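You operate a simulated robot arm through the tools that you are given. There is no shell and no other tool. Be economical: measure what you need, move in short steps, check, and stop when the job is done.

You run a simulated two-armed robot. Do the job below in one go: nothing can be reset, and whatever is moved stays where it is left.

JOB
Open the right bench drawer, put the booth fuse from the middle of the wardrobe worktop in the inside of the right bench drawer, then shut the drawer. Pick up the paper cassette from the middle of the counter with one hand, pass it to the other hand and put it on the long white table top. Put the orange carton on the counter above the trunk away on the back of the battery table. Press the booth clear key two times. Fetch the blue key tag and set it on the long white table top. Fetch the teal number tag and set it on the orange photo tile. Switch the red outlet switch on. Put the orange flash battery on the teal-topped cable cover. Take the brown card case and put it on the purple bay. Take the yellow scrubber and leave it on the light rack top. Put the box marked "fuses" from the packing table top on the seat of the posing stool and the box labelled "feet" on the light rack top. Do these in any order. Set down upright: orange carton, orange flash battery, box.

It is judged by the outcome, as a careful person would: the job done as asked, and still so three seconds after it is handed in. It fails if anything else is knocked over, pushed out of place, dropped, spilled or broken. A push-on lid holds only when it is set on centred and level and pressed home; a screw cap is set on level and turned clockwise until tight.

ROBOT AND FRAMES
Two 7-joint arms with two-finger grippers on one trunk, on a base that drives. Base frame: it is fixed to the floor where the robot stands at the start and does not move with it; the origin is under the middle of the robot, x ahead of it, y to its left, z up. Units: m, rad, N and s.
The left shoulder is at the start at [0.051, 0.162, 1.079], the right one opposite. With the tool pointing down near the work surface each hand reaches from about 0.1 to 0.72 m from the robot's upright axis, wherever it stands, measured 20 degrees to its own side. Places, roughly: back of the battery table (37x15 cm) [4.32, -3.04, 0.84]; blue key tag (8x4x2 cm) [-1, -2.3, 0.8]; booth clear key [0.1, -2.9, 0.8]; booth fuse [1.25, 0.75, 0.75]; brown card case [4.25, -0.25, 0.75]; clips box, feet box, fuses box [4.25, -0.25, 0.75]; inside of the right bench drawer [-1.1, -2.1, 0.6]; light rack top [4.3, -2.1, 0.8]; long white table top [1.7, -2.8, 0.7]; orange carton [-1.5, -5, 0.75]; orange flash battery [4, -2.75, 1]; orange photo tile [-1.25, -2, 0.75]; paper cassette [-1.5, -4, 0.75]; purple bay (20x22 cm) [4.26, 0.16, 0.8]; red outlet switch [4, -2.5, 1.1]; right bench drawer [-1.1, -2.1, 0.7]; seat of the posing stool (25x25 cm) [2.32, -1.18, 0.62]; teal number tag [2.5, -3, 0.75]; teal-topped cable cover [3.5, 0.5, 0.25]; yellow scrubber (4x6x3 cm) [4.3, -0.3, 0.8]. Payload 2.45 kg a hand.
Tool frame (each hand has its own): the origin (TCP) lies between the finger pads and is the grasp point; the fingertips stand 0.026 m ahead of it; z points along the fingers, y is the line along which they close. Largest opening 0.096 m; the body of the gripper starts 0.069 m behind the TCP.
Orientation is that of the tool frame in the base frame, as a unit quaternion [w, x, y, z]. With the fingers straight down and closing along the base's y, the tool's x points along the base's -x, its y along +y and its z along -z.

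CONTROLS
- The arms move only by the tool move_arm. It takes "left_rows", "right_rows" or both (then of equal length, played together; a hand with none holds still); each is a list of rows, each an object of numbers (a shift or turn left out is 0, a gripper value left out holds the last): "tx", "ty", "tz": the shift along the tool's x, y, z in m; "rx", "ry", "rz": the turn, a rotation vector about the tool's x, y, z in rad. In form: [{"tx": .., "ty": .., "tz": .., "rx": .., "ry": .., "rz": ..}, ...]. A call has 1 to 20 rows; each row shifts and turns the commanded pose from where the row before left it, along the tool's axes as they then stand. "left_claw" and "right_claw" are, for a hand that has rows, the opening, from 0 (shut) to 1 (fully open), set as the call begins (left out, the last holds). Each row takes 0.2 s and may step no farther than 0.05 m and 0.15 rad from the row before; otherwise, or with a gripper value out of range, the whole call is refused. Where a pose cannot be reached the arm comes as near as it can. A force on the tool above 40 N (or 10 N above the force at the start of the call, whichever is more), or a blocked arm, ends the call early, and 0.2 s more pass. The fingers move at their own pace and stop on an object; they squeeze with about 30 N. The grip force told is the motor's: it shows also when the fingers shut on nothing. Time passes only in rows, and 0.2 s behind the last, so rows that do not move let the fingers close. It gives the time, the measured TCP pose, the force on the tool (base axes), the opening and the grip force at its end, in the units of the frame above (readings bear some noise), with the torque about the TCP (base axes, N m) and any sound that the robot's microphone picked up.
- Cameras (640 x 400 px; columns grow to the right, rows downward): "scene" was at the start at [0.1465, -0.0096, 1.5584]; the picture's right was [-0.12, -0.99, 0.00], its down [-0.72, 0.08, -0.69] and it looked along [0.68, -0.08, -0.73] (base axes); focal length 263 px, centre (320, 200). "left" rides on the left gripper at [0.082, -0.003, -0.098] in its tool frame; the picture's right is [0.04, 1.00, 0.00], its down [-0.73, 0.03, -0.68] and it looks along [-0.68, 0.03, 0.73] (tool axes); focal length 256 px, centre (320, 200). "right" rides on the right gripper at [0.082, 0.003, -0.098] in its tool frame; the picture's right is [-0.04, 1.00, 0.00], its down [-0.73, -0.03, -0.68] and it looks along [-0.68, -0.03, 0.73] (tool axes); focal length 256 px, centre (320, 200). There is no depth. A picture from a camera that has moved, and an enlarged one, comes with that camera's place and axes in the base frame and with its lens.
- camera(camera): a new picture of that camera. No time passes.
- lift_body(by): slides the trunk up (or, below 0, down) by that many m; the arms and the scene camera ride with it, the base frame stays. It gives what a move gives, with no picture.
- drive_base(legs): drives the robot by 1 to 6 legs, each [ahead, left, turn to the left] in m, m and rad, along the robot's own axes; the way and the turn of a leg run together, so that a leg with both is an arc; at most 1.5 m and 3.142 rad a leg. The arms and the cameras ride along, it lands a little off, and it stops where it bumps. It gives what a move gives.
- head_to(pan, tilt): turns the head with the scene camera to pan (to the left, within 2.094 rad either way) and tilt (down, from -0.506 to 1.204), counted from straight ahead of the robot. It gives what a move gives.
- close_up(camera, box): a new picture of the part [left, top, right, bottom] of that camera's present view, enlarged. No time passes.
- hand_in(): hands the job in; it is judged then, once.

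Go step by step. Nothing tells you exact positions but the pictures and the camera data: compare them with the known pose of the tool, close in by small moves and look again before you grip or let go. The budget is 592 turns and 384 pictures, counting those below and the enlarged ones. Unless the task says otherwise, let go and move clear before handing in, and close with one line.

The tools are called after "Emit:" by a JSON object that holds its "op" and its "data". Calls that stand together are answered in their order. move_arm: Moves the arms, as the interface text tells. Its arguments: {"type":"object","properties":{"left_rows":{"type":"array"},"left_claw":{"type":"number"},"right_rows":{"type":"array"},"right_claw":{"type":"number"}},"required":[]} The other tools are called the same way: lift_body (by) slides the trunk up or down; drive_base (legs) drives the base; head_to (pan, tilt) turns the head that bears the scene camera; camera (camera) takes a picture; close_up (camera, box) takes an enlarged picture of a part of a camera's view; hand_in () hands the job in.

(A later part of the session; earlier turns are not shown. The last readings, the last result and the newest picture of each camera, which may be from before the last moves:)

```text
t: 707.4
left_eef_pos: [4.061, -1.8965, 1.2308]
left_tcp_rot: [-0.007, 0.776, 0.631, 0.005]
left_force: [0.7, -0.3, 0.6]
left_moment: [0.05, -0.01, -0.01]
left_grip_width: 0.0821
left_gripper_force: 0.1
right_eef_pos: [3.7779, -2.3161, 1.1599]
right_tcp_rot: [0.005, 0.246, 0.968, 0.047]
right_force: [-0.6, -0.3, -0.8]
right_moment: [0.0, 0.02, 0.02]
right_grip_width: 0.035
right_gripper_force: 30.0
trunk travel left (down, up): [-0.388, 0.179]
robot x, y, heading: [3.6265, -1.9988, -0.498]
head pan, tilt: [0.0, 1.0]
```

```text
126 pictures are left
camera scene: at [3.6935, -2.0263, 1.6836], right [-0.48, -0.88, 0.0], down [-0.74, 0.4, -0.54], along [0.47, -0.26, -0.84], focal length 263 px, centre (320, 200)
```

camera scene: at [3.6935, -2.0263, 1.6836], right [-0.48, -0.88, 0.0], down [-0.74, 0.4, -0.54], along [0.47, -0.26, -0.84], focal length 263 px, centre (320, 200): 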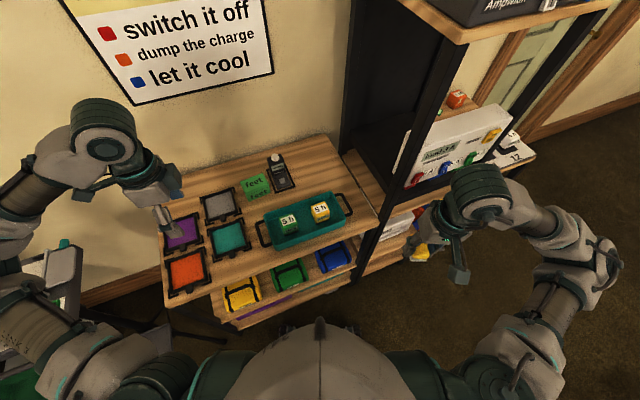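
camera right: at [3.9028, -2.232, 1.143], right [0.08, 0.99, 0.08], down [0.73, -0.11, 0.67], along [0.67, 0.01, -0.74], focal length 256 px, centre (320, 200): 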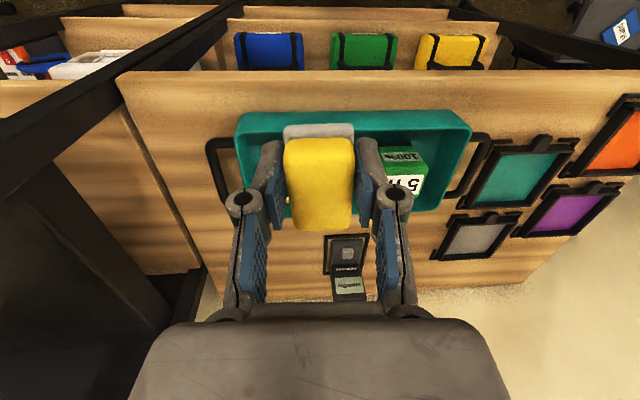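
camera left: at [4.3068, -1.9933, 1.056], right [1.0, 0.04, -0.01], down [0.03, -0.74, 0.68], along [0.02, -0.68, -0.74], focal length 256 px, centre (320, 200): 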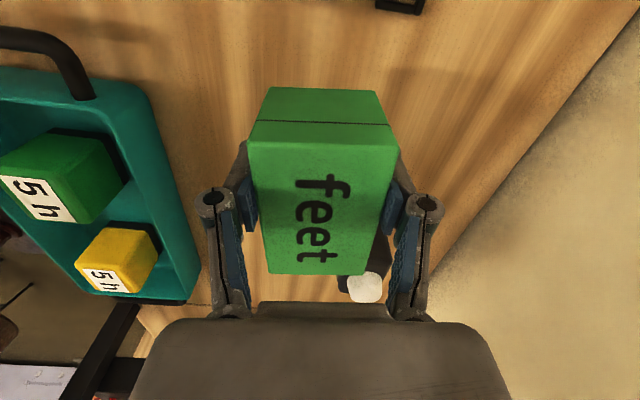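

Emit:
{"op": "move_arm", "data": {"right_rows": [{"rx": 0.093}, {"rz": -0.125, "ty": 0.02}, {"rz": -0.125}, {"rz": -0.125}, {"rz": -0.125}, {"tx": -0.045}, {"tx": -0.045}, {"tx": -0.045}, {"tx": -0.045}, {"tx": -0.045}, {"tx": -0.045}, {"tx": -0.045}, {}, {}]}}

Emit:
{"op": "camera", "data": {"camera": "scene"}}

Emit:
{"op": "camera", "data": {"camera": "right"}}

```text
t: 710.6
left_eef_pos: [4.0701, -1.8692, 1.2238]
left_tcp_rot: [0.0, 0.775, 0.632, -0.005]
left_force: [0.2, 0.8, -0.8]
left_moment: [-0.05, 0.01, 0.03]
left_grip_width: 0.0815
left_gripper_force: 0.0
right_eef_pos: [4.1127, -2.2724, 1.158]
right_tcp_rot: [-0.008, -0.001, 1.0, -0.008]
right_force: [0.1, 1.9, -0.4]
right_moment: [-0.13, 0.02, -0.01]
right_grip_width: 0.0348
right_gripper_force: 29.9
trunk travel left (down, up): [-0.388, 0.179]
robot x, y, heading: [3.6308, -1.9972, -0.497]
head pan, tilt: [0.0, 1.0]
stopped in row 14 (right hand): the arm was blocked; the commanded pose is now the measured one
```

```text
125 pictures are left
camera scene: at [3.6909, -2.0325, 1.6835], right [-0.48, -0.88, 0.0], down [-0.74, 0.4, -0.54], along [0.47, -0.26, -0.84], focal length 263 px, centre (320, 200)
```

scene: 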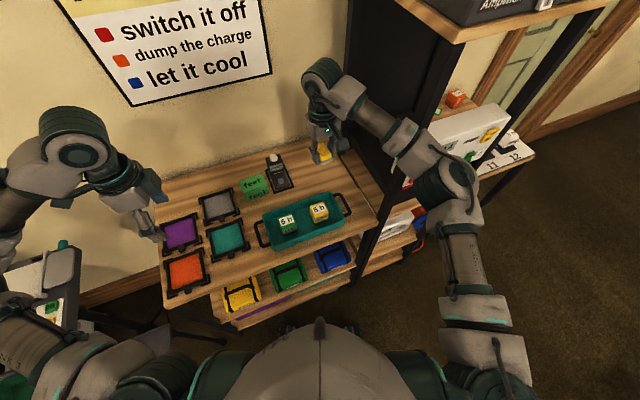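

```text
124 pictures are left
camera right: at [4.0323, -2.2679, 1.2582], right [0.04, 1.0, -0.02], down [0.75, -0.02, 0.67], along [0.67, -0.04, -0.75], focal length 256 px, centre (320, 200)
```

right: 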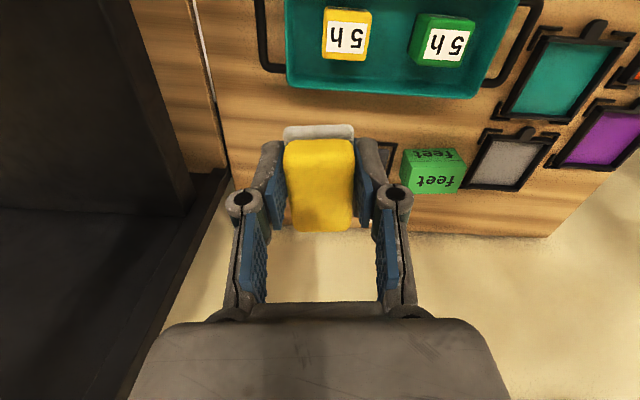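

Emit:
{"op": "move_arm", "data": {"right_rows": [{"tx": 0.03}, {"rz": 0.14}, {"rz": 0.14}, {"rz": 0.14}, {"rz": 0.14}, {"rz": 0.14}, {}]}}

Emit:
{"op": "camera", "data": {"camera": "scene"}}

```text
t: 712.4
left_eef_pos: [4.0652, -1.872, 1.2269]
left_tcp_rot: [0.002, 0.777, 0.63, -0.004]
left_force: [0.2, 0.8, -0.6]
left_moment: [-0.05, 0.03, 0.01]
left_grip_width: 0.0819
left_gripper_force: 0.0
right_eef_pos: [4.0761, -2.2767, 1.1608]
right_tcp_rot: [-0.006, 0.344, 0.939, -0.011]
right_force: [0.5, -0.2, 0.1]
right_moment: [-0.13, 0.04, -0.01]
right_grip_width: 0.0349
right_gripper_force: 29.8
trunk travel left (down, up): [-0.388, 0.179]
robot x, y, heading: [3.6268, -2.0019, -0.493]
head pan, tilt: [0.0, 1.0]
stopped in row 7 (right hand): the arm was blocked; the commanded pose is now the measured one
```

```text
123 pictures are left
camera scene: at [3.6869, -2.0395, 1.6835], right [-0.48, -0.88, 0.0], down [-0.74, 0.41, -0.54], along [0.47, -0.26, -0.84], focal length 263 px, centre (320, 200)
```

scene: 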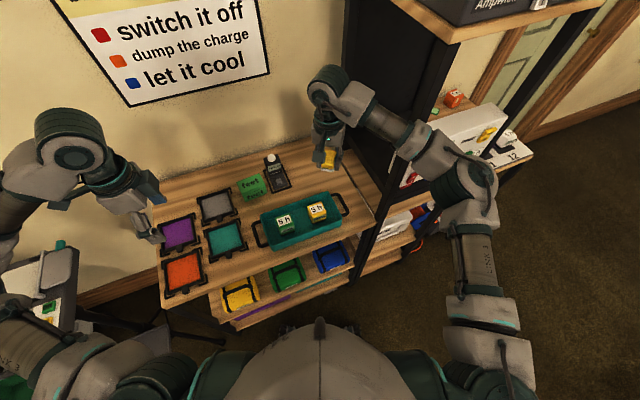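

Emit:
{"op": "move_arm", "data": {"right_rows": [{"rz": -0.15}, {"rz": -0.15}, {"rz": -0.15}, {"rz": -0.15}, {"rz": -0.15}, {"rz": -0.15}, {"rz": -0.15}, {"rz": -0.15}, {}]}}

Emit:
{"op": "camera", "data": {"camera": "scene"}}

```text
t: 714.6
left_eef_pos: [4.063, -1.8739, 1.2254]
left_tcp_rot: [0.001, 0.776, 0.63, -0.002]
left_force: [-1.2, 0.6, -0.9]
left_moment: [0.02, -0.03, 0.01]
left_grip_width: 0.0815
left_gripper_force: 0.1
right_eef_pos: [4.0763, -2.2766, 1.1627]
right_tcp_rot: [-0.008, -0.222, 0.975, -0.007]
right_force: [-0.2, -0.5, -0.8]
right_moment: [0.03, -0.03, 0.0]
right_grip_width: 0.0347
right_gripper_force: 30.1
trunk travel left (down, up): [-0.388, 0.179]
robot x, y, heading: [3.6257, -1.999, -0.497]
head pan, tilt: [0.0, 1.0]
stopped in row 9 (right hand): the arm was blocked; the commanded pose is now the measured one
```

```text
122 pictures are left
camera scene: at [3.7049, -2.0103, 1.6832], right [-0.48, -0.88, 0.02], down [-0.75, 0.4, -0.54], along [0.47, -0.27, -0.84], focal length 263 px, centre (320, 200)
```

scene: 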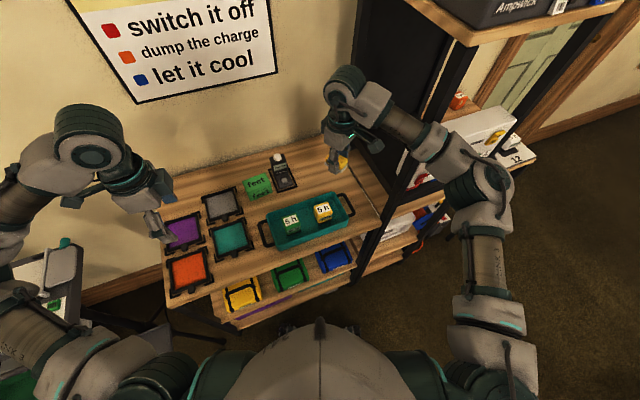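

Emit:
{"op": "drive_base", "data": {"legs": [[-0.25, 0, 0]]}}

Emit:
{"op": "move_arm", "data": {"right_rows": [{"rz": 0.15}, {"rz": 0.15}, {"rz": 0.15}, {"tx": 0.04}, {"tx": 0.04}, {"tx": 0.04}, {"tx": 0.03}, {}, {}, {}]}}

Emit:
{"op": "camera", "data": {"camera": "scene"}}

```text
t: 716.5
left_eef_pos: [3.8436, -1.7518, 1.2246]
left_tcp_rot: [0.0, 0.777, 0.63, -0.003]
left_force: [-0.6, 0.2, -0.2]
left_moment: [-0.02, -0.01, 0.0]
left_grip_width: 0.0817
left_gripper_force: 0.1
right_eef_pos: [3.8562, -2.1559, 1.1619]
right_tcp_rot: [-0.008, -0.222, 0.975, -0.006]
right_force: [-0.7, -0.3, -0.2]
right_moment: [0.0, 0.0, 0.01]
right_grip_width: 0.0348
right_gripper_force: 30.0
trunk travel left (down, up): [-0.388, 0.179]
robot x, y, heading: [3.4104, -1.8779, -0.502]
head pan, tilt: [0.0, 1.0]
```

```text
t: 718.6
left_eef_pos: [3.8184, -1.7879, 1.2376]
left_tcp_rot: [-0.003, 0.778, 0.628, 0.013]
left_force: [0.2, -0.3, 0.4]
left_moment: [0.09, -0.01, -0.02]
left_grip_width: 0.082
left_gripper_force: 0.1
right_eef_pos: [3.6812, -2.1907, 1.1627]
right_tcp_rot: [0.003, 0.003, 1.0, 0.006]
right_force: [0.6, -0.4, -0.5]
right_moment: [0.1, 0.0, -0.03]
right_grip_width: 0.0347
right_gripper_force: 29.7
trunk travel left (down, up): [-0.388, 0.179]
robot x, y, heading: [3.4029, -1.8774, -0.504]
head pan, tilt: [0.0, 1.0]
```

```text
121 pictures are left
camera scene: at [3.4507, -1.9454, 1.6832], right [-0.48, -0.88, -0.02], down [-0.73, 0.42, -0.54], along [0.48, -0.24, -0.84], focal length 263 px, centre (320, 200)
```

scene: 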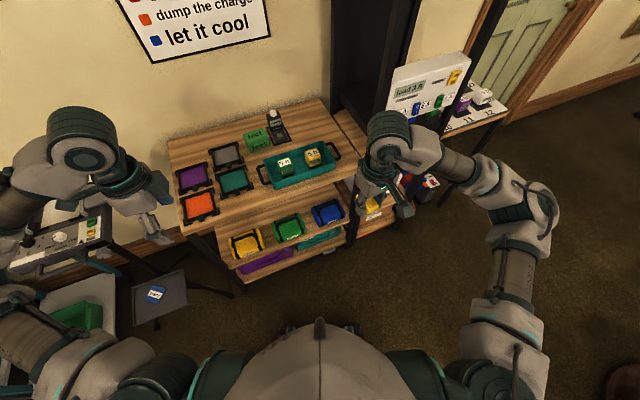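

Emit:
{"op": "drive_base", "data": {"legs": [[-0.1, 0, 0], [0, 0, 0.504], [0, 0.85, 0], [0, 0.68, 0], [0.42, 0, 0]]}}

Emit:
{"op": "lift_body", "data": {"by": -0.15}}

Emit:
{"op": "move_arm", "data": {"right_rows": [{}, {}, {}, {}, {}, {}, {}, {}, {}, {}, {}, {}, {}, {}, {}]}}

Emit:
{"op": "camera", "data": {"camera": "scene"}}

Emit:
{"op": "camera", "data": {"camera": "right"}}

```text
t: 730.9
left_eef_pos: [4.0428, 0.0642, 1.2232]
left_tcp_rot: [0.008, 0.594, 0.804, -0.008]
left_force: [-0.3, 0.6, 0.5]
left_moment: [0.02, -0.06, 0.0]
left_grip_width: 0.0814
left_gripper_force: 0.0
right_eef_pos: [4.1173, -0.3571, 1.1701]
right_tcp_rot: [-0.004, -0.248, 0.969, -0.018]
right_force: [-0.6, 0.2, -0.7]
right_moment: [0.01, -0.05, 0.01]
right_grip_width: 0.0349
right_gripper_force: 30.2
trunk travel left (down, up): [-0.388, 0.179]
robot x, y, heading: [3.7273, -0.2737, 0.004]
head pan, tilt: [0.0, 1.0]
```

```text
t: 732.7
left_eef_pos: [4.0409, 0.062, 1.0755]
left_tcp_rot: [0.008, 0.593, 0.805, -0.006]
left_force: [-0.3, 0.4, -0.5]
left_moment: [-0.01, -0.01, 0.02]
left_grip_width: 0.0815
left_gripper_force: 0.0
right_eef_pos: [4.1156, -0.3573, 1.02]
right_tcp_rot: [-0.001, -0.252, 0.968, -0.015]
right_force: [0.1, -0.2, 0.5]
right_moment: [0.01, -0.03, 0.04]
right_grip_width: 0.0347
right_gripper_force: 30.0
trunk travel left (down, up): [-0.238, 0.329]
robot x, y, heading: [3.7301, -0.2652, -0.002]
head pan, tilt: [0.0, 1.0]
```

```text
t: 735.9
left_eef_pos: [4.0413, 0.0204, 1.0855]
left_tcp_rot: [-0.003, 0.595, 0.804, 0.007]
left_force: [-0.1, 0.3, -0.2]
left_moment: [0.03, 0.03, 0.02]
left_grip_width: 0.0817
left_gripper_force: 0.1
right_eef_pos: [4.1153, -0.3989, 1.0151]
right_tcp_rot: [0.001, -0.248, 0.969, 0.001]
right_force: [0.7, -0.4, -1.0]
right_moment: [-0.02, 0.06, 0.01]
right_grip_width: 0.0348
right_gripper_force: 30.2
trunk travel left (down, up): [-0.238, 0.329]
robot x, y, heading: [3.7293, -0.2772, -0.001]
head pan, tilt: [0.0, 1.0]
```

```text
120 pictures are left
camera scene: at [3.8729, -0.2999, 1.5313], right [0.0, -1.0, -0.02], down [-0.84, 0.01, -0.54], along [0.54, 0.01, -0.84], focal length 263 px, centre (320, 200)
```

scene: 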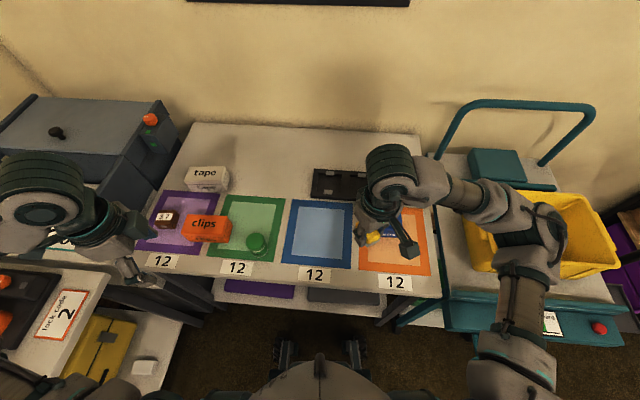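

```text
119 pictures are left
camera right: at [4.0421, -0.4356, 1.1129], right [-0.45, 0.9, 0.0], down [0.66, 0.33, 0.68], along [0.61, 0.3, -0.73], focal length 256 px, centre (320, 200)
```

right: 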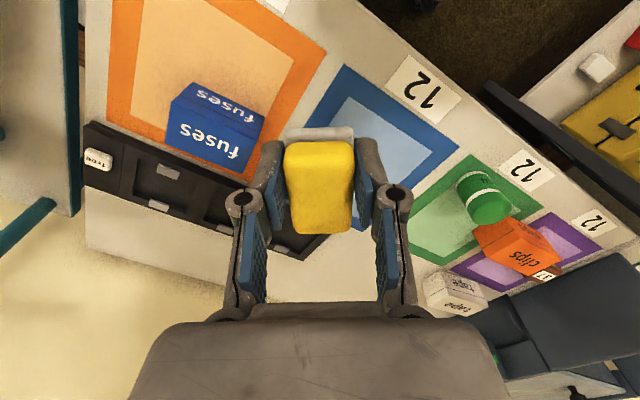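

Emit:
{"op": "move_arm", "data": {"right_rows": [{"rz": 0.125}, {"rz": 0.125}, {"rz": 0.125}, {"rz": 0.13}, {"tx": -0.03, "ty": 0.03}, {"tx": -0.03, "ty": 0.03}, {"tx": -0.03, "ty": 0.03}, {"tz": 0.045}, {"tz": 0.045}, {"tz": 0.03}, {}]}}

Emit:
{"op": "camera", "data": {"camera": "right"}}

```text
t: 738.3
left_eef_pos: [4.0419, 0.0086, 1.0881]
left_tcp_rot: [-0.005, 0.596, 0.803, 0.012]
left_force: [0.1, 0.3, -0.1]
left_moment: [0.04, 0.05, -0.01]
left_grip_width: 0.0816
left_gripper_force: 0.1
right_eef_pos: [4.2056, -0.3189, 0.8944]
right_tcp_rot: [0.001, 0.002, 1.0, 0.005]
right_force: [0.3, -0.2, 0.3]
right_moment: [0.06, 0.01, 0.02]
right_grip_width: 0.035
right_gripper_force: 29.9
trunk travel left (down, up): [-0.238, 0.329]
robot x, y, heading: [3.726, -0.2756, 0.003]
head pan, tilt: [0.0, 1.0]
```

```text
118 pictures are left
camera right: at [4.1235, -0.3172, 0.9925], right [0.04, 1.0, 0.01], down [0.73, -0.04, 0.68], along [0.68, -0.02, -0.73], focal length 256 px, centre (320, 200)
```

right: 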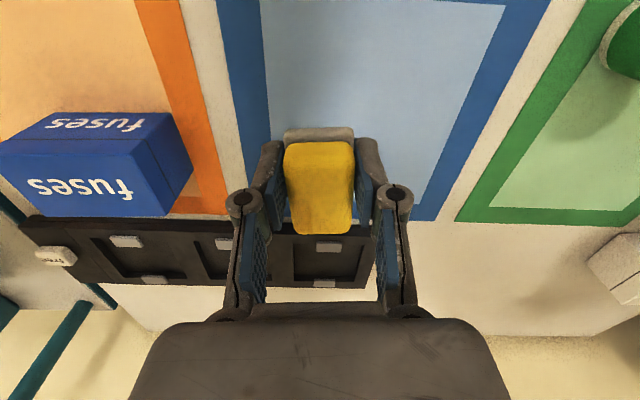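

Emit:
{"op": "move_arm", "data": {"right_rows": [{"tz": 0.04}, {"tz": 0.02}, {"tz": 0.006}, {"tz": 0.004}, {"tz": 0.004}]}}

Emit:
{"op": "move_arm", "data": {"right_rows": [{"tz": -0.001}, {}, {}], "right_claw": 0.7}}

Emit:
{"op": "move_arm", "data": {"right_rows": [{"tz": -0.03}, {"tz": -0.05}, {"tz": -0.05}, {"tz": -0.05}, {"tx": 0.045}, {"tx": 0.045}, {"tx": 0.045}, {"tx": 0.045, "ty": -0.02}, {"ty": -0.04}, {"ty": -0.04}, {"ty": -0.04}, {}]}}

Emit:
{"op": "camera", "data": {"camera": "scene"}}

```text
t: 739.6
left_eef_pos: [4.0401, 0.0444, 1.0799]
left_tcp_rot: [0.003, 0.594, 0.804, 0.0]
left_force: [0.6, -0.7, 0.1]
left_moment: [-0.03, 0.04, -0.02]
left_grip_width: 0.0815
left_gripper_force: 0.1
right_eef_pos: [4.2075, -0.2923, 0.8276]
right_tcp_rot: [0.007, 0.003, 1.0, -0.01]
right_force: [-3.4, -8.4, 15.4]
right_moment: [0.12, 0.28, 0.19]
right_grip_width: 0.0348
right_gripper_force: 29.0
trunk travel left (down, up): [-0.238, 0.329]
robot x, y, heading: [3.7264, -0.2707, 0.001]
head pan, tilt: [0.0, 1.0]
stopped in row 5 (right hand): the force on the tool passed its limit at 42 N (the readings are from after the stop); the commanded pose is now the measured one
```

```text
t: 740.4
left_eef_pos: [4.0394, 0.0405, 1.0809]
left_tcp_rot: [0.003, 0.594, 0.804, 0.001]
left_force: [0.6, 0.2, -0.1]
left_moment: [-0.03, 0.01, -0.02]
left_grip_width: 0.0815
left_gripper_force: 0.1
right_eef_pos: [4.2076, -0.2953, 0.8262]
right_tcp_rot: [0.005, 0.003, 1.0, -0.007]
right_force: [0.8, 1.0, -0.1]
right_moment: [-0.03, 0.03, 0.02]
right_grip_width: 0.0672
right_gripper_force: 0.0
trunk travel left (down, up): [-0.238, 0.329]
robot x, y, heading: [3.726, -0.2718, 0.0]
head pan, tilt: [0.0, 1.0]
```

```text
t: 743.0
left_eef_pos: [4.0392, 0.0365, 1.0802]
left_tcp_rot: [0.001, 0.594, 0.805, 0.002]
left_force: [0.1, 0.0, -0.1]
left_moment: [-0.01, -0.01, -0.01]
left_grip_width: 0.0816
left_gripper_force: 0.1
right_eef_pos: [4.0248, -0.4342, 1.0061]
right_tcp_rot: [0.006, 0.002, 1.0, -0.007]
right_force: [0.1, 0.2, -0.3]
right_moment: [0.04, 0.02, 0.0]
right_grip_width: 0.0669
right_gripper_force: 0.0
trunk travel left (down, up): [-0.238, 0.329]
robot x, y, heading: [3.7299, -0.2727, -0.003]
head pan, tilt: [0.0, 1.0]
```

```text
117 pictures are left
camera scene: at [3.8731, -0.2703, 1.5315], right [0.0, -1.0, 0.0], down [-0.84, 0.0, -0.54], along [0.54, 0.0, -0.84], focal length 263 px, centre (320, 200)
```

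scene: 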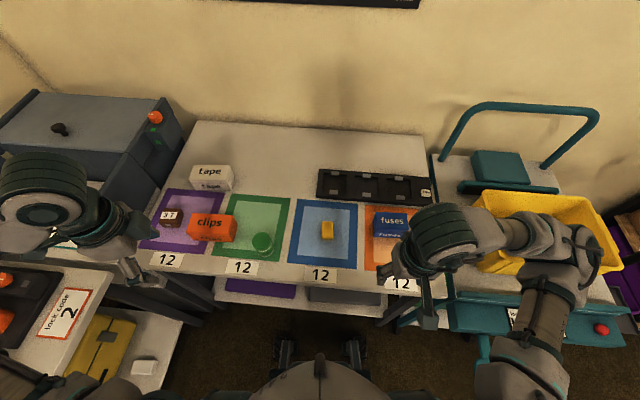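

Emit:
{"op": "move_arm", "data": {"right_rows": [{"tx": 0.045}, {"tx": 0.045}, {"tx": 0.045}, {"tz": -0.03}, {}], "left_rows": [{"rz": 0.15}, {"rz": 0.15}, {}, {}, {}]}}

Emit:
{"op": "drive_base", "data": {"legs": [[-0.09, 0, 0], [0, -0.38, 0]]}}

Emit:
{"op": "move_arm", "data": {"left_rows": [{}, {}, {}, {}, {}, {}, {}, {}, {}, {}, {}, {}, {}, {}, {}]}}

Emit:
{"op": "camera", "data": {"camera": "left"}}

Emit:
{"op": "camera", "data": {"camera": "scene"}}

```text
t: 743.8
left_eef_pos: [4.0362, 0.0357, 1.0819]
left_tcp_rot: [0.003, 0.709, 0.705, 0.004]
left_force: [0.1, 0.8, -1.3]
left_moment: [-0.03, 0.01, 0.01]
left_grip_width: 0.0816
left_gripper_force: 0.1
right_eef_pos: [3.9419, -0.4159, 1.0452]
right_tcp_rot: [0.009, -0.004, 1.0, -0.012]
right_force: [-0.8, -1.4, 0.5]
right_moment: [0.07, -0.04, 0.11]
right_grip_width: 0.0671
right_gripper_force: 0.1
right hand out of reach, approached as far as the arm can: row 1, 2, 3
trunk travel left (down, up): [-0.238, 0.329]
robot x, y, heading: [3.7282, -0.2713, -0.0]
head pan, tilt: [0.0, 1.0]
stopped in row 3 (right hand): the force on the tool passed its limit at 74 N (the readings are from after the stop); the commanded pose is now the measured one
```

```text
t: 746.7
left_eef_pos: [3.9419, -0.2868, 1.0769]
left_tcp_rot: [0.013, 0.707, 0.707, -0.005]
left_force: [-0.6, 0.5, -0.4]
left_moment: [-0.08, -0.07, 0.03]
left_grip_width: 0.0815
left_gripper_force: 0.0
right_eef_pos: [3.8488, -0.7454, 1.0496]
right_tcp_rot: [0.016, -0.039, 0.998, -0.04]
right_force: [-0.4, -0.2, 0.0]
right_moment: [0.03, -0.02, -0.01]
right_grip_width: 0.0674
right_gripper_force: 0.0
trunk travel left (down, up): [-0.238, 0.329]
robot x, y, heading: [3.6365, -0.6272, -0.003]
head pan, tilt: [0.0, 1.0]
stopped in leg 2: the force on the tool passed its limit at 78 N (the readings are from after the stop); the commanded pose is now the measured one
```

```text
t: 747.3
left_eef_pos: [3.9386, -0.2973, 1.0792]
left_tcp_rot: [0.014, 0.709, 0.705, -0.001]
left_force: [-0.9, 0.9, 0.2]
left_moment: [-0.04, -0.02, 0.05]
left_grip_width: 0.0819
left_gripper_force: 0.1
right_eef_pos: [3.8489, -0.7645, 1.0502]
right_tcp_rot: [0.023, -0.054, 0.997, -0.054]
right_force: [88.5, -147.8, 1.6]
right_moment: [14.87, 9.09, 10.37]
right_grip_width: 0.0671
right_gripper_force: 0.1
trunk travel left (down, up): [-0.238, 0.329]
robot x, y, heading: [3.6352, -0.6301, 0.0]
head pan, tilt: [0.0, 1.0]
stopped in row 3 (right hand): the force on the tool passed its limit at 87 N (the readings are from after the stop); the commanded pose is now the measured one
```

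```text
116 pictures are left
camera left: at [3.9344, -0.2134, 1.1768], right [1.0, 0.04, 0.02], down [0.01, -0.72, 0.69], along [0.04, -0.69, -0.72], focal length 256 px, centre (320, 200)
```

left: 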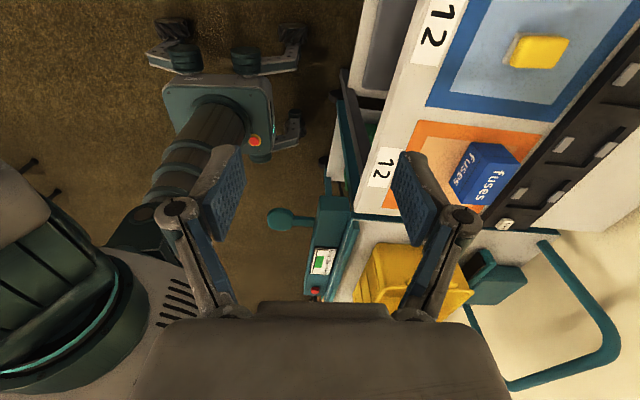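

```text
115 pictures are left
camera scene: at [3.7807, -0.6229, 1.5318], right [0.0, -1.0, 0.0], down [-0.84, 0.0, -0.54], along [0.54, 0.0, -0.84], focal length 263 px, centre (320, 200)
```

scene: 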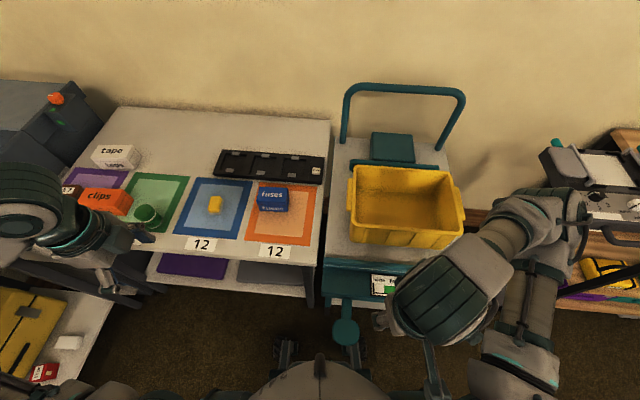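

Emit:
{"op": "move_arm", "data": {"right_rows": [{"tx": -0.02}, {"tx": -0.03, "tz": -0.02}, {"tx": -0.03, "tz": -0.03}, {"tz": -0.04}, {}]}}

Emit:
{"op": "camera", "data": {"camera": "scene"}}

```text
t: 748.5
left_eef_pos: [3.9407, -0.3094, 1.0815]
left_tcp_rot: [0.009, 0.71, 0.704, 0.002]
left_force: [0.4, 0.2, 0.1]
left_moment: [0.02, 0.02, 0.03]
left_grip_width: 0.0819
left_gripper_force: 0.0
right_eef_pos: [3.9254, -0.7555, 1.1408]
right_tcp_rot: [0.019, -0.044, 0.998, -0.041]
right_force: [-0.7, 0.4, -0.8]
right_moment: [0.03, 0.01, 0.0]
right_grip_width: 0.0669
right_gripper_force: 0.1
trunk travel left (down, up): [-0.238, 0.329]
robot x, y, heading: [3.6374, -0.632, -0.0]
head pan, tilt: [0.0, 1.0]
```

```text
114 pictures are left
camera scene: at [3.7826, -0.6183, 1.5314], right [0.0, -1.0, 0.01], down [-0.84, 0.0, -0.54], along [0.54, -0.01, -0.84], focal length 263 px, centre (320, 200)
```

scene: 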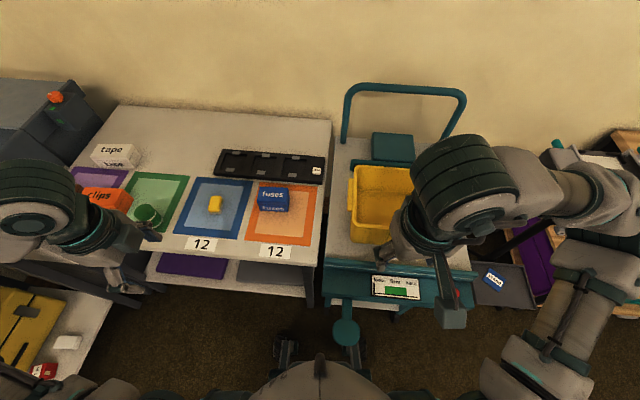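

Emit:
{"op": "move_arm", "data": {"left_rows": [{"ty": 0.036, "tx": -0.0215}, {"ty": 0.036, "tx": -0.0215}, {"ty": 0.036, "tx": -0.0215}, {"ty": 0.036, "tx": -0.0215}, {"ty": 0.036, "tx": -0.0215}, {"ty": 0.036, "tx": -0.0215}, {"ty": 0.036, "tx": -0.0215}, {"ty": 0.036, "tx": -0.0215}, {"tz": 0.04}, {"tz": 0.04}, {}, {}], "left_claw": 0.9}}

Emit:
{"op": "camera", "data": {"camera": "left"}}

```text
t: 751.1
left_eef_pos: [4.2288, -0.4862, 1.0081]
left_tcp_rot: [0.009, 0.71, 0.704, 0.003]
left_force: [-0.9, -0.9, 0.1]
left_moment: [0.04, 0.02, -0.02]
left_grip_width: 0.0864
left_gripper_force: 0.0
right_eef_pos: [3.9227, -0.7599, 1.1404]
right_tcp_rot: [0.019, -0.044, 0.998, -0.039]
right_force: [-0.6, 0.4, -0.4]
right_moment: [0.01, -0.03, 0.0]
right_grip_width: 0.0669
right_gripper_force: 0.0
trunk travel left (down, up): [-0.238, 0.329]
robot x, y, heading: [3.6346, -0.6351, -0.004]
head pan, tilt: [0.0, 1.0]
```

```text
113 pictures are left
camera left: at [4.2248, -0.4039, 1.1068], right [1.0, 0.03, 0.02], down [0.01, -0.73, 0.69], along [0.04, -0.69, -0.73], focal length 256 px, centre (320, 200)
```

left: 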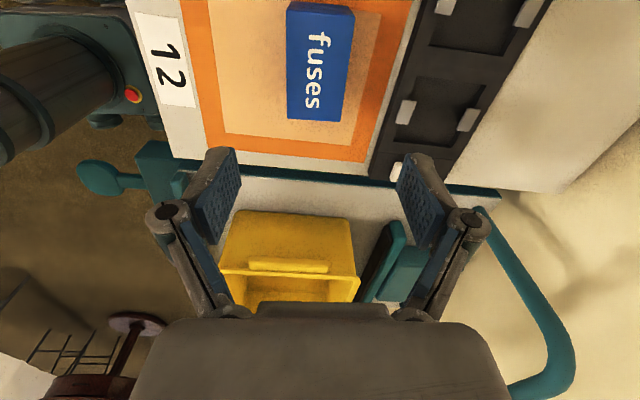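

Emit:
{"op": "move_arm", "data": {"left_rows": [{"tx": 0.022}, {"tz": 0.045}, {"tz": 0.045}, {}, {}]}}

Emit:
{"op": "camera", "data": {"camera": "left"}}

```text
t: 752.3
left_eef_pos: [4.232, -0.4695, 0.919]
left_tcp_rot: [0.008, 0.709, 0.705, 0.005]
left_force: [0.2, -0.4, -0.2]
left_moment: [0.03, 0.0, 0.0]
left_grip_width: 0.0865
left_gripper_force: 0.2
right_eef_pos: [3.9246, -0.7644, 1.1395]
right_tcp_rot: [0.019, -0.043, 0.998, -0.037]
right_force: [-0.3, -0.1, 0.6]
right_moment: [0.01, 0.02, -0.02]
right_grip_width: 0.0671
right_gripper_force: 0.0
trunk travel left (down, up): [-0.238, 0.329]
robot x, y, heading: [3.637, -0.6322, -0.006]
head pan, tilt: [0.0, 1.0]
```

```text
112 pictures are left
camera left: at [4.2267, -0.3873, 1.0182], right [1.0, 0.03, 0.02], down [0.01, -0.73, 0.68], along [0.03, -0.68, -0.73], focal length 256 px, centre (320, 200)
```

left: 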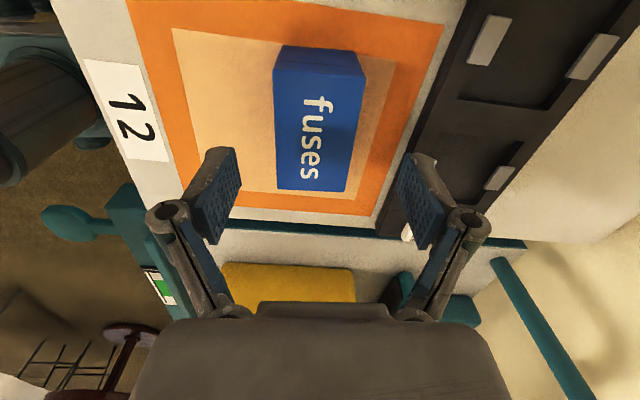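

Emit:
{"op": "move_arm", "data": {"left_rows": [{"tz": 0.035}, {"tz": 0.025}, {"tz": 0.014}, {}]}}

Emit:
{"op": "camera", "data": {"camera": "left"}}

Emit:
{"op": "move_arm", "data": {"left_rows": [{}, {}, {}, {}], "left_claw": 0}}

Emit:
{"op": "move_arm", "data": {"left_rows": [{"tz": -0.02}, {"tz": -0.04}, {"tz": -0.05}, {"tz": -0.05}, {"tz": -0.04}, {}]}}

Emit:
{"op": "camera", "data": {"camera": "left"}}

```text
t: 753.3
left_eef_pos: [4.2311, -0.4602, 0.8445]
left_tcp_rot: [0.011, 0.709, 0.705, 0.001]
left_force: [-1.2, 1.1, 0.6]
left_moment: [-0.02, 0.04, -0.01]
left_grip_width: 0.0862
left_gripper_force: 0.0
right_eef_pos: [3.9232, -0.7507, 1.1406]
right_tcp_rot: [0.02, -0.044, 0.998, -0.042]
right_force: [-0.1, -0.6, -0.6]
right_moment: [-0.05, -0.03, -0.01]
right_grip_width: 0.0671
right_gripper_force: 0.1
trunk travel left (down, up): [-0.238, 0.329]
robot x, y, heading: [3.6367, -0.6288, -0.003]
head pan, tilt: [0.0, 1.0]
```

```text
111 pictures are left
camera left: at [4.2275, -0.3766, 0.9422], right [1.0, 0.03, 0.02], down [0.01, -0.72, 0.69], along [0.04, -0.69, -0.72], focal length 256 px, centre (320, 200)
```

left: 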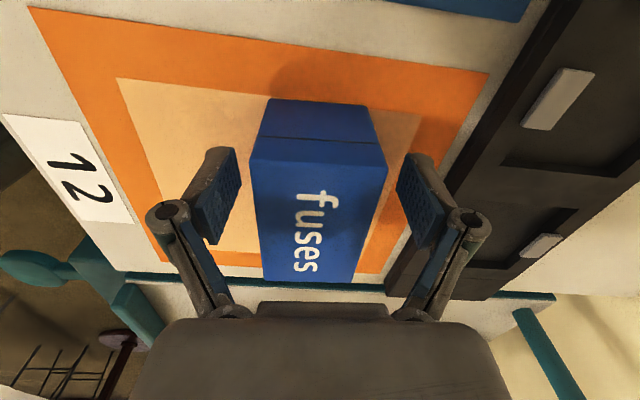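

```text
t: 754.3
left_eef_pos: [4.2322, -0.4567, 0.8445]
left_tcp_rot: [0.012, 0.71, 0.704, 0.0]
left_force: [0.2, -0.7, 0.6]
left_moment: [-0.2, 0.05, 0.05]
left_grip_width: 0.0545
left_gripper_force: 30.1
right_eef_pos: [3.9234, -0.7487, 1.142]
right_tcp_rot: [0.019, -0.044, 0.998, -0.043]
right_force: [0.3, 0.2, 0.1]
right_moment: [-0.01, 0.0, 0.0]
right_grip_width: 0.0671
right_gripper_force: 0.0
trunk travel left (down, up): [-0.238, 0.329]
robot x, y, heading: [3.6413, -0.6291, -0.001]
head pan, tilt: [0.0, 1.0]
```

```text
t: 755.7
left_eef_pos: [4.2284, -0.466, 1.045]
left_tcp_rot: [0.008, 0.71, 0.705, 0.003]
left_force: [-1.0, 0.1, -0.5]
left_moment: [0.07, 0.01, 0.0]
left_grip_width: 0.0541
left_gripper_force: 30.1
right_eef_pos: [3.9235, -0.762, 1.1392]
right_tcp_rot: [0.018, -0.044, 0.998, -0.038]
right_force: [0.1, -0.1, 0.3]
right_moment: [0.0, 0.03, -0.01]
right_grip_width: 0.0672
right_gripper_force: 0.0
trunk travel left (down, up): [-0.238, 0.329]
robot x, y, heading: [3.637, -0.631, -0.003]
head pan, tilt: [0.0, 1.0]
```

```text
110 pictures are left
camera left: at [4.2248, -0.3833, 1.1437], right [1.0, 0.03, 0.02], down [0.01, -0.73, 0.68], along [0.03, -0.68, -0.73], focal length 256 px, centre (320, 200)
```

left: 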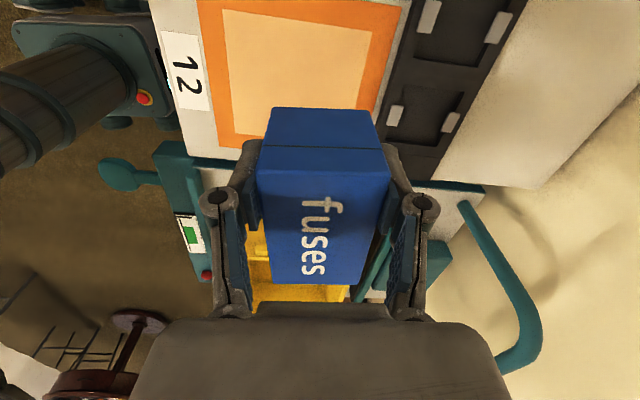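

Emit:
{"op": "lift_body", "data": {"by": 0.12}}

Emit:
{"op": "drive_base", "data": {"legs": [[-0.6, 0, 0], [0, 0, 1.57], [0, 0, 1.57], [0, 0.42, 0]]}}

Emit:
{"op": "head_to", "data": {"pan": 0, "tilt": 0.9}}

Emit:
{"op": "move_arm", "data": {"left_rows": [{}, {}, {}, {}, {}, {}, {}, {}, {}, {}, {}, {}, {}, {}]}}

Emit:
{"op": "camera", "data": {"camera": "scene"}}

```text
t: 757.2
left_eef_pos: [4.2284, -0.4615, 1.1643]
left_tcp_rot: [0.011, 0.71, 0.704, 0.002]
left_force: [-0.2, -0.4, -2.3]
left_moment: [0.06, 0.02, -0.01]
left_grip_width: 0.0548
left_gripper_force: 29.7
right_eef_pos: [3.9254, -0.7567, 1.2604]
right_tcp_rot: [0.018, -0.043, 0.998, -0.04]
right_force: [-0.8, -0.7, -0.4]
right_moment: [0.02, 0.05, 0.0]
right_grip_width: 0.0673
right_gripper_force: 0.1
trunk travel left (down, up): [-0.358, 0.209]
robot x, y, heading: [3.6355, -0.6276, 0.001]
head pan, tilt: [0.0, 1.0]
```

```text
t: 770.5
left_eef_pos: [2.4511, -1.2248, 1.1644]
left_tcp_rot: [0.001, 0.708, -0.706, -0.011]
left_force: [-0.5, 0.5, -1.9]
left_moment: [-0.04, 0.01, -0.02]
left_grip_width: 0.0543
left_gripper_force: 30.3
right_eef_pos: [2.7523, -0.9267, 1.2613]
right_tcp_rot: [-0.04, 0.998, 0.049, -0.019]
right_force: [-0.1, -0.7, -0.6]
right_moment: [0.02, 0.0, -0.01]
right_grip_width: 0.0673
right_gripper_force: 0.0
trunk travel left (down, up): [-0.358, 0.209]
robot x, y, heading: [3.0381, -1.0485, -3.136]
head pan, tilt: [0.0, 1.0]
```

```text
t: 771.2
left_eef_pos: [2.4539, -1.2204, 1.1681]
left_tcp_rot: [0.004, 0.709, -0.705, -0.011]
left_force: [0.3, 1.1, -1.8]
left_moment: [-0.11, 0.0, 0.0]
left_grip_width: 0.0543
left_gripper_force: 29.7
right_eef_pos: [2.7556, -0.9223, 1.2615]
right_tcp_rot: [-0.038, 0.998, 0.049, -0.021]
right_force: [-0.2, -0.3, -0.2]
right_moment: [-0.03, 0.0, 0.01]
right_grip_width: 0.0672
right_gripper_force: 0.0
trunk travel left (down, up): [-0.358, 0.209]
robot x, y, heading: [3.0409, -1.05, -3.138]
head pan, tilt: [0.0, 0.901]
```

```text
t: 774.2
left_eef_pos: [2.4537, -1.2259, 1.1662]
left_tcp_rot: [0.003, 0.708, -0.706, -0.011]
left_force: [0.2, 0.1, -2.7]
left_moment: [-0.01, -0.01, -0.02]
left_grip_width: 0.0543
left_gripper_force: 30.1
right_eef_pos: [2.7565, -0.9284, 1.2619]
right_tcp_rot: [-0.04, 0.998, 0.049, -0.022]
right_force: [-0.9, 0.0, -0.4]
right_moment: [0.02, 0.04, -0.02]
right_grip_width: 0.0672
right_gripper_force: 0.0
trunk travel left (down, up): [-0.358, 0.209]
robot x, y, heading: [3.0406, -1.051, -3.132]
head pan, tilt: [0.0, 0.901]
```

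```text
109 pictures are left
camera scene: at [2.9538, -1.0514, 1.6607], right [-0.01, 1.0, 0.0], down [0.79, 0.01, -0.62], along [-0.62, -0.01, -0.79], focal length 263 px, centre (320, 200)
```

scene: 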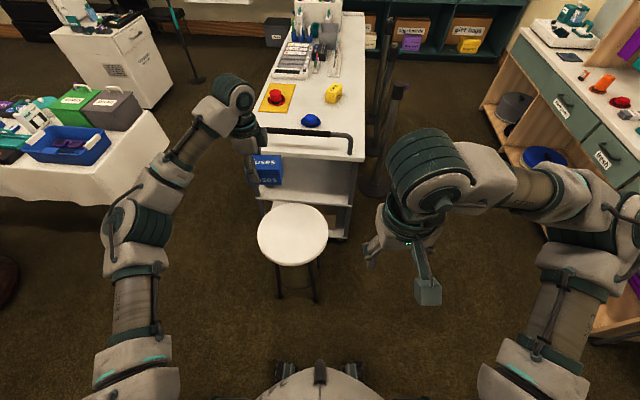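

Emit:
{"op": "drive_base", "data": {"legs": [[0.1, 0, 0]]}}

Emit:
{"op": "lift_body", "data": {"by": -0.25}}

Emit:
{"op": "move_arm", "data": {"left_rows": [{}, {}, {}, {}, {}, {}, {}, {}, {}, {}, {}, {}, {}, {}]}}

Emit:
{"op": "camera", "data": {"camera": "scene"}}

Emit:
{"op": "camera", "data": {"camera": "left"}}

```text
t: 775.3
left_eef_pos: [2.3561, -1.228, 1.1677]
left_tcp_rot: [0.003, 0.709, -0.705, -0.012]
left_force: [-0.6, 0.5, -2.2]
left_moment: [-0.02, 0.03, -0.01]
left_grip_width: 0.0543
left_gripper_force: 30.7
right_eef_pos: [2.6574, -0.9288, 1.2622]
right_tcp_rot: [-0.041, 0.998, 0.049, -0.021]
right_force: [-0.7, 0.6, 0.0]
right_moment: [-0.03, -0.02, 0.0]
right_grip_width: 0.0674
right_gripper_force: 0.1
trunk travel left (down, up): [-0.358, 0.209]
robot x, y, heading: [2.9379, -1.0502, -3.133]
head pan, tilt: [0.0, 0.901]
```

```text
t: 777.9
left_eef_pos: [2.3575, -1.2275, 0.9188]
left_tcp_rot: [0.005, 0.709, -0.705, -0.014]
left_force: [0.6, -0.3, -1.3]
left_moment: [-0.05, 0.0, 0.0]
left_grip_width: 0.0545
left_gripper_force: 30.0
right_eef_pos: [2.6602, -0.9298, 1.013]
right_tcp_rot: [-0.041, 0.998, 0.049, -0.023]
right_force: [0.7, 1.1, -0.6]
right_moment: [0.02, 0.02, -0.01]
right_grip_width: 0.0672
right_gripper_force: 0.0
trunk travel left (down, up): [-0.108, 0.459]
robot x, y, heading: [2.9395, -1.0494, -3.133]
head pan, tilt: [0.0, 0.901]
```

```text
t: 780.9
left_eef_pos: [2.3559, -1.2276, 0.919]
left_tcp_rot: [0.004, 0.709, -0.705, -0.013]
left_force: [-0.4, 0.2, -1.7]
left_moment: [-0.07, 0.0, -0.02]
left_grip_width: 0.0547
left_gripper_force: 29.7
right_eef_pos: [2.6589, -0.9307, 1.0128]
right_tcp_rot: [-0.041, 0.998, 0.049, -0.023]
right_force: [1.0, 0.4, 0.0]
right_moment: [0.0, 0.02, 0.0]
right_grip_width: 0.0675
right_gripper_force: 0.0
trunk travel left (down, up): [-0.108, 0.459]
robot x, y, heading: [2.9382, -1.0501, -3.132]
head pan, tilt: [0.0, 0.901]
```

```text
108 pictures are left
camera scene: at [2.6577, -1.0541, 1.3902], right [-0.01, 1.0, 0.0], down [0.79, 0.01, -0.62], along [-0.62, 0.0, -0.79], focal length 263 px, centre (320, 200)
```

scene: 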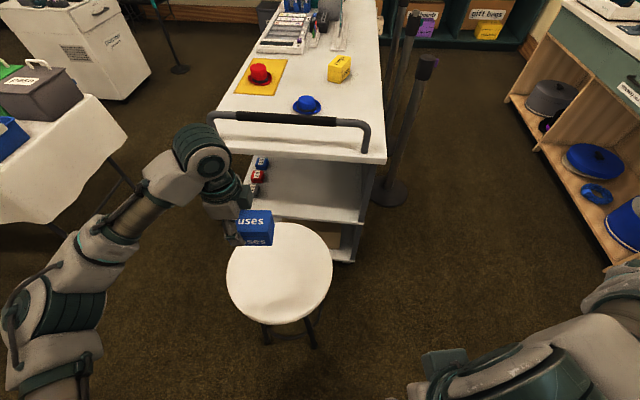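

```text
107 pictures are left
camera left: at [2.3634, -1.3102, 1.0166], right [-1.0, -0.04, 0.02], down [-0.02, 0.73, 0.69], along [-0.05, 0.69, -0.73], focal length 256 px, centre (320, 200)
```

left: 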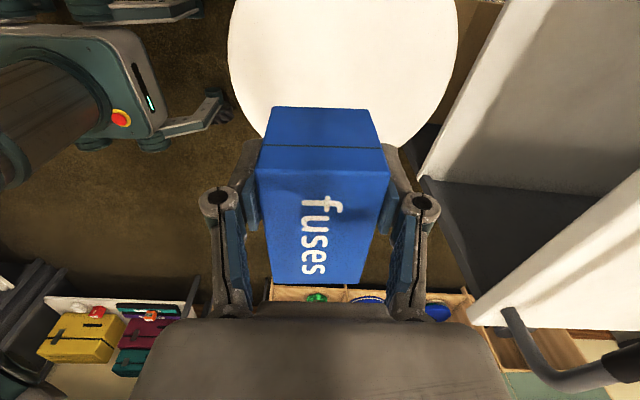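

Emit:
{"op": "move_arm", "data": {"left_rows": [{"tx": -0.04, "ty": 0.02}, {"tx": -0.008, "ty": 0.006}, {"tz": 0.045}, {"tz": 0.045}, {"tz": 0.045}, {"tz": 0.045}, {"tz": 0.03}, {}, {}]}}

Emit:
{"op": "camera", "data": {"camera": "left"}}

Emit:
{"op": "camera", "data": {"camera": "scene"}}

```text
t: 782.9
left_eef_pos: [2.3256, -1.177, 0.709]
left_tcp_rot: [0.004, 0.709, -0.705, -0.012]
left_force: [-0.2, 0.3, -1.8]
left_moment: [-0.03, 0.02, 0.01]
left_grip_width: 0.0545
left_gripper_force: 29.8
right_eef_pos: [2.6585, -0.9276, 1.0133]
right_tcp_rot: [-0.041, 0.998, 0.049, -0.022]
right_force: [0.1, -0.1, 0.0]
right_moment: [0.01, 0.01, 0.02]
right_grip_width: 0.0672
right_gripper_force: 0.0
trunk travel left (down, up): [-0.108, 0.459]
robot x, y, heading: [2.939, -1.0489, -3.135]
head pan, tilt: [0.0, 0.901]
```

```text
106 pictures are left
camera left: at [2.3322, -1.2589, 0.8068], right [-1.0, -0.04, 0.02], down [-0.02, 0.73, 0.69], along [-0.05, 0.69, -0.73], focal length 256 px, centre (320, 200)
```

left: 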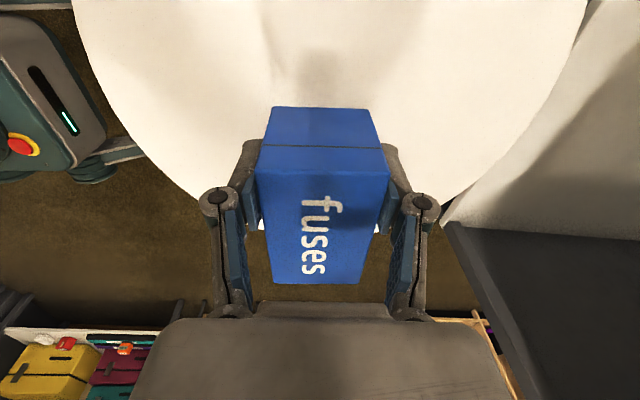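

```text
105 pictures are left
camera scene: at [2.6574, -1.0536, 1.3902], right [-0.01, 1.0, 0.0], down [0.79, 0.01, -0.62], along [-0.62, -0.01, -0.79], focal length 263 px, centre (320, 200)
```

scene: 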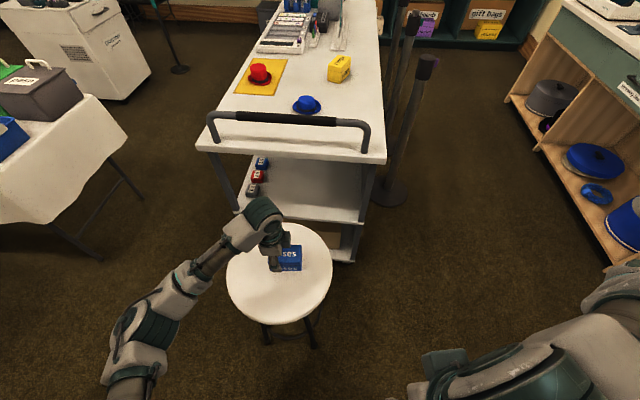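

Over the stool seat. Lower gently to contact.

Emit:
{"op": "move_arm", "data": {"left_rows": [{"tz": 0.02}, {"tz": 0.01}, {"tz": 0.006}, {"tz": 0.006}, {"tz": 0.005}, {"tz": 0.005}]}}

Emit:
{"op": "camera", "data": {"camera": "left"}}

```text
t: 784.3
left_eef_pos: [2.3245, -1.1766, 0.6633]
left_tcp_rot: [0.006, 0.709, -0.705, -0.016]
left_force: [-0.2, -3.1, 23.7]
left_moment: [0.21, -0.7, 0.0]
left_grip_width: 0.0546
left_gripper_force: 30.2
right_eef_pos: [2.6608, -0.9292, 1.0159]
right_tcp_rot: [-0.041, 0.998, 0.048, -0.024]
right_force: [0.8, -1.1, 0.6]
right_moment: [-0.01, -0.02, -0.02]
right_grip_width: 0.0674
right_gripper_force: 0.2
trunk travel left (down, up): [-0.108, 0.459]
robot x, y, heading: [2.9394, -1.0533, -3.132]
head pan, tilt: [0.0, 0.901]
```

```text
104 pictures are left
camera left: at [2.332, -1.259, 0.7604], right [-1.0, -0.05, 0.03], down [-0.01, 0.72, 0.69], along [-0.05, 0.69, -0.72], focal length 256 px, centre (320, 200)
```

left: 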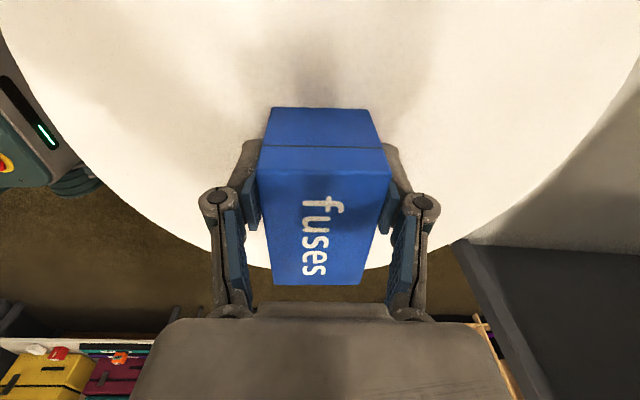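

Emit:
{"op": "move_arm", "data": {"left_rows": [{"tz": -0.001}, {}, {}], "left_claw": 0.85}}

Emit:
{"op": "move_arm", "data": {"left_rows": [{"tz": -0.02}, {"tz": -0.045}, {"tz": -0.05}, {"tz": -0.05}, {"tz": -0.05}, {"tz": -0.05}, {}]}}

Emit:
{"op": "camera", "data": {"camera": "left"}}

Emit:
{"op": "camera", "data": {"camera": "scene"}}

```text
t: 785.1
left_eef_pos: [2.3257, -1.1756, 0.6585]
left_tcp_rot: [0.005, 0.709, -0.705, -0.012]
left_force: [-0.3, 1.0, -0.6]
left_moment: [-0.01, 0.01, -0.02]
left_grip_width: 0.0815
left_gripper_force: 0.0
right_eef_pos: [2.6588, -0.929, 1.0128]
right_tcp_rot: [-0.04, 0.998, 0.049, -0.022]
right_force: [0.5, -1.2, -0.2]
right_moment: [-0.03, 0.01, 0.01]
right_grip_width: 0.0672
right_gripper_force: 0.1
trunk travel left (down, up): [-0.108, 0.459]
robot x, y, heading: [2.9398, -1.0513, -3.132]
head pan, tilt: [0.0, 0.901]
```

```text
t: 786.7
left_eef_pos: [2.3302, -1.1817, 0.9232]
left_tcp_rot: [0.004, 0.71, -0.704, -0.012]
left_force: [-0.3, -0.1, -0.6]
left_moment: [0.0, 0.0, 0.01]
left_grip_width: 0.082
left_gripper_force: 0.1
right_eef_pos: [2.6576, -0.9303, 1.0117]
right_tcp_rot: [-0.041, 0.998, 0.049, -0.021]
right_force: [-0.1, -0.7, 0.4]
right_moment: [0.0, -0.01, 0.0]
right_grip_width: 0.0672
right_gripper_force: 0.2
trunk travel left (down, up): [-0.108, 0.459]
robot x, y, heading: [2.9389, -1.0548, -3.131]
head pan, tilt: [0.0, 0.901]
```

```text
103 pictures are left
camera left: at [2.3364, -1.264, 1.0213], right [-1.0, -0.05, 0.02], down [-0.02, 0.73, 0.69], along [-0.05, 0.69, -0.73], focal length 256 px, centre (320, 200)
```

left: 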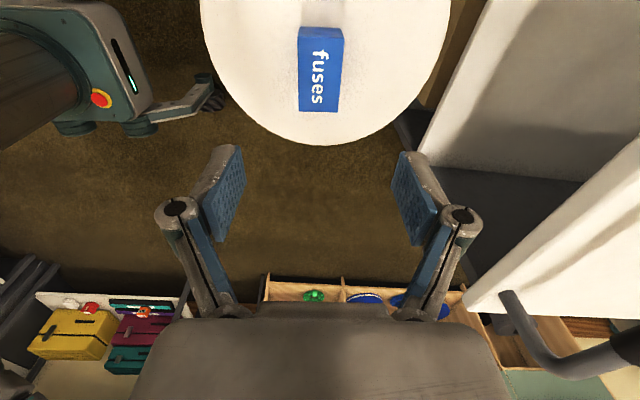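

```text
102 pictures are left
camera scene: at [2.6567, -1.0533, 1.3898], right [-0.01, 1.0, 0.0], down [0.79, 0.01, -0.62], along [-0.62, -0.01, -0.79], focal length 263 px, centre (320, 200)
```

scene: 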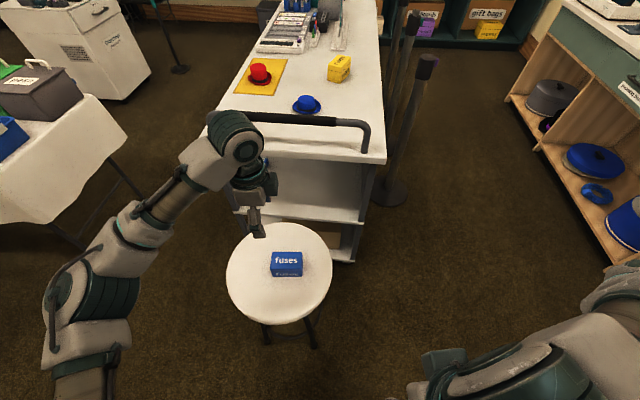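

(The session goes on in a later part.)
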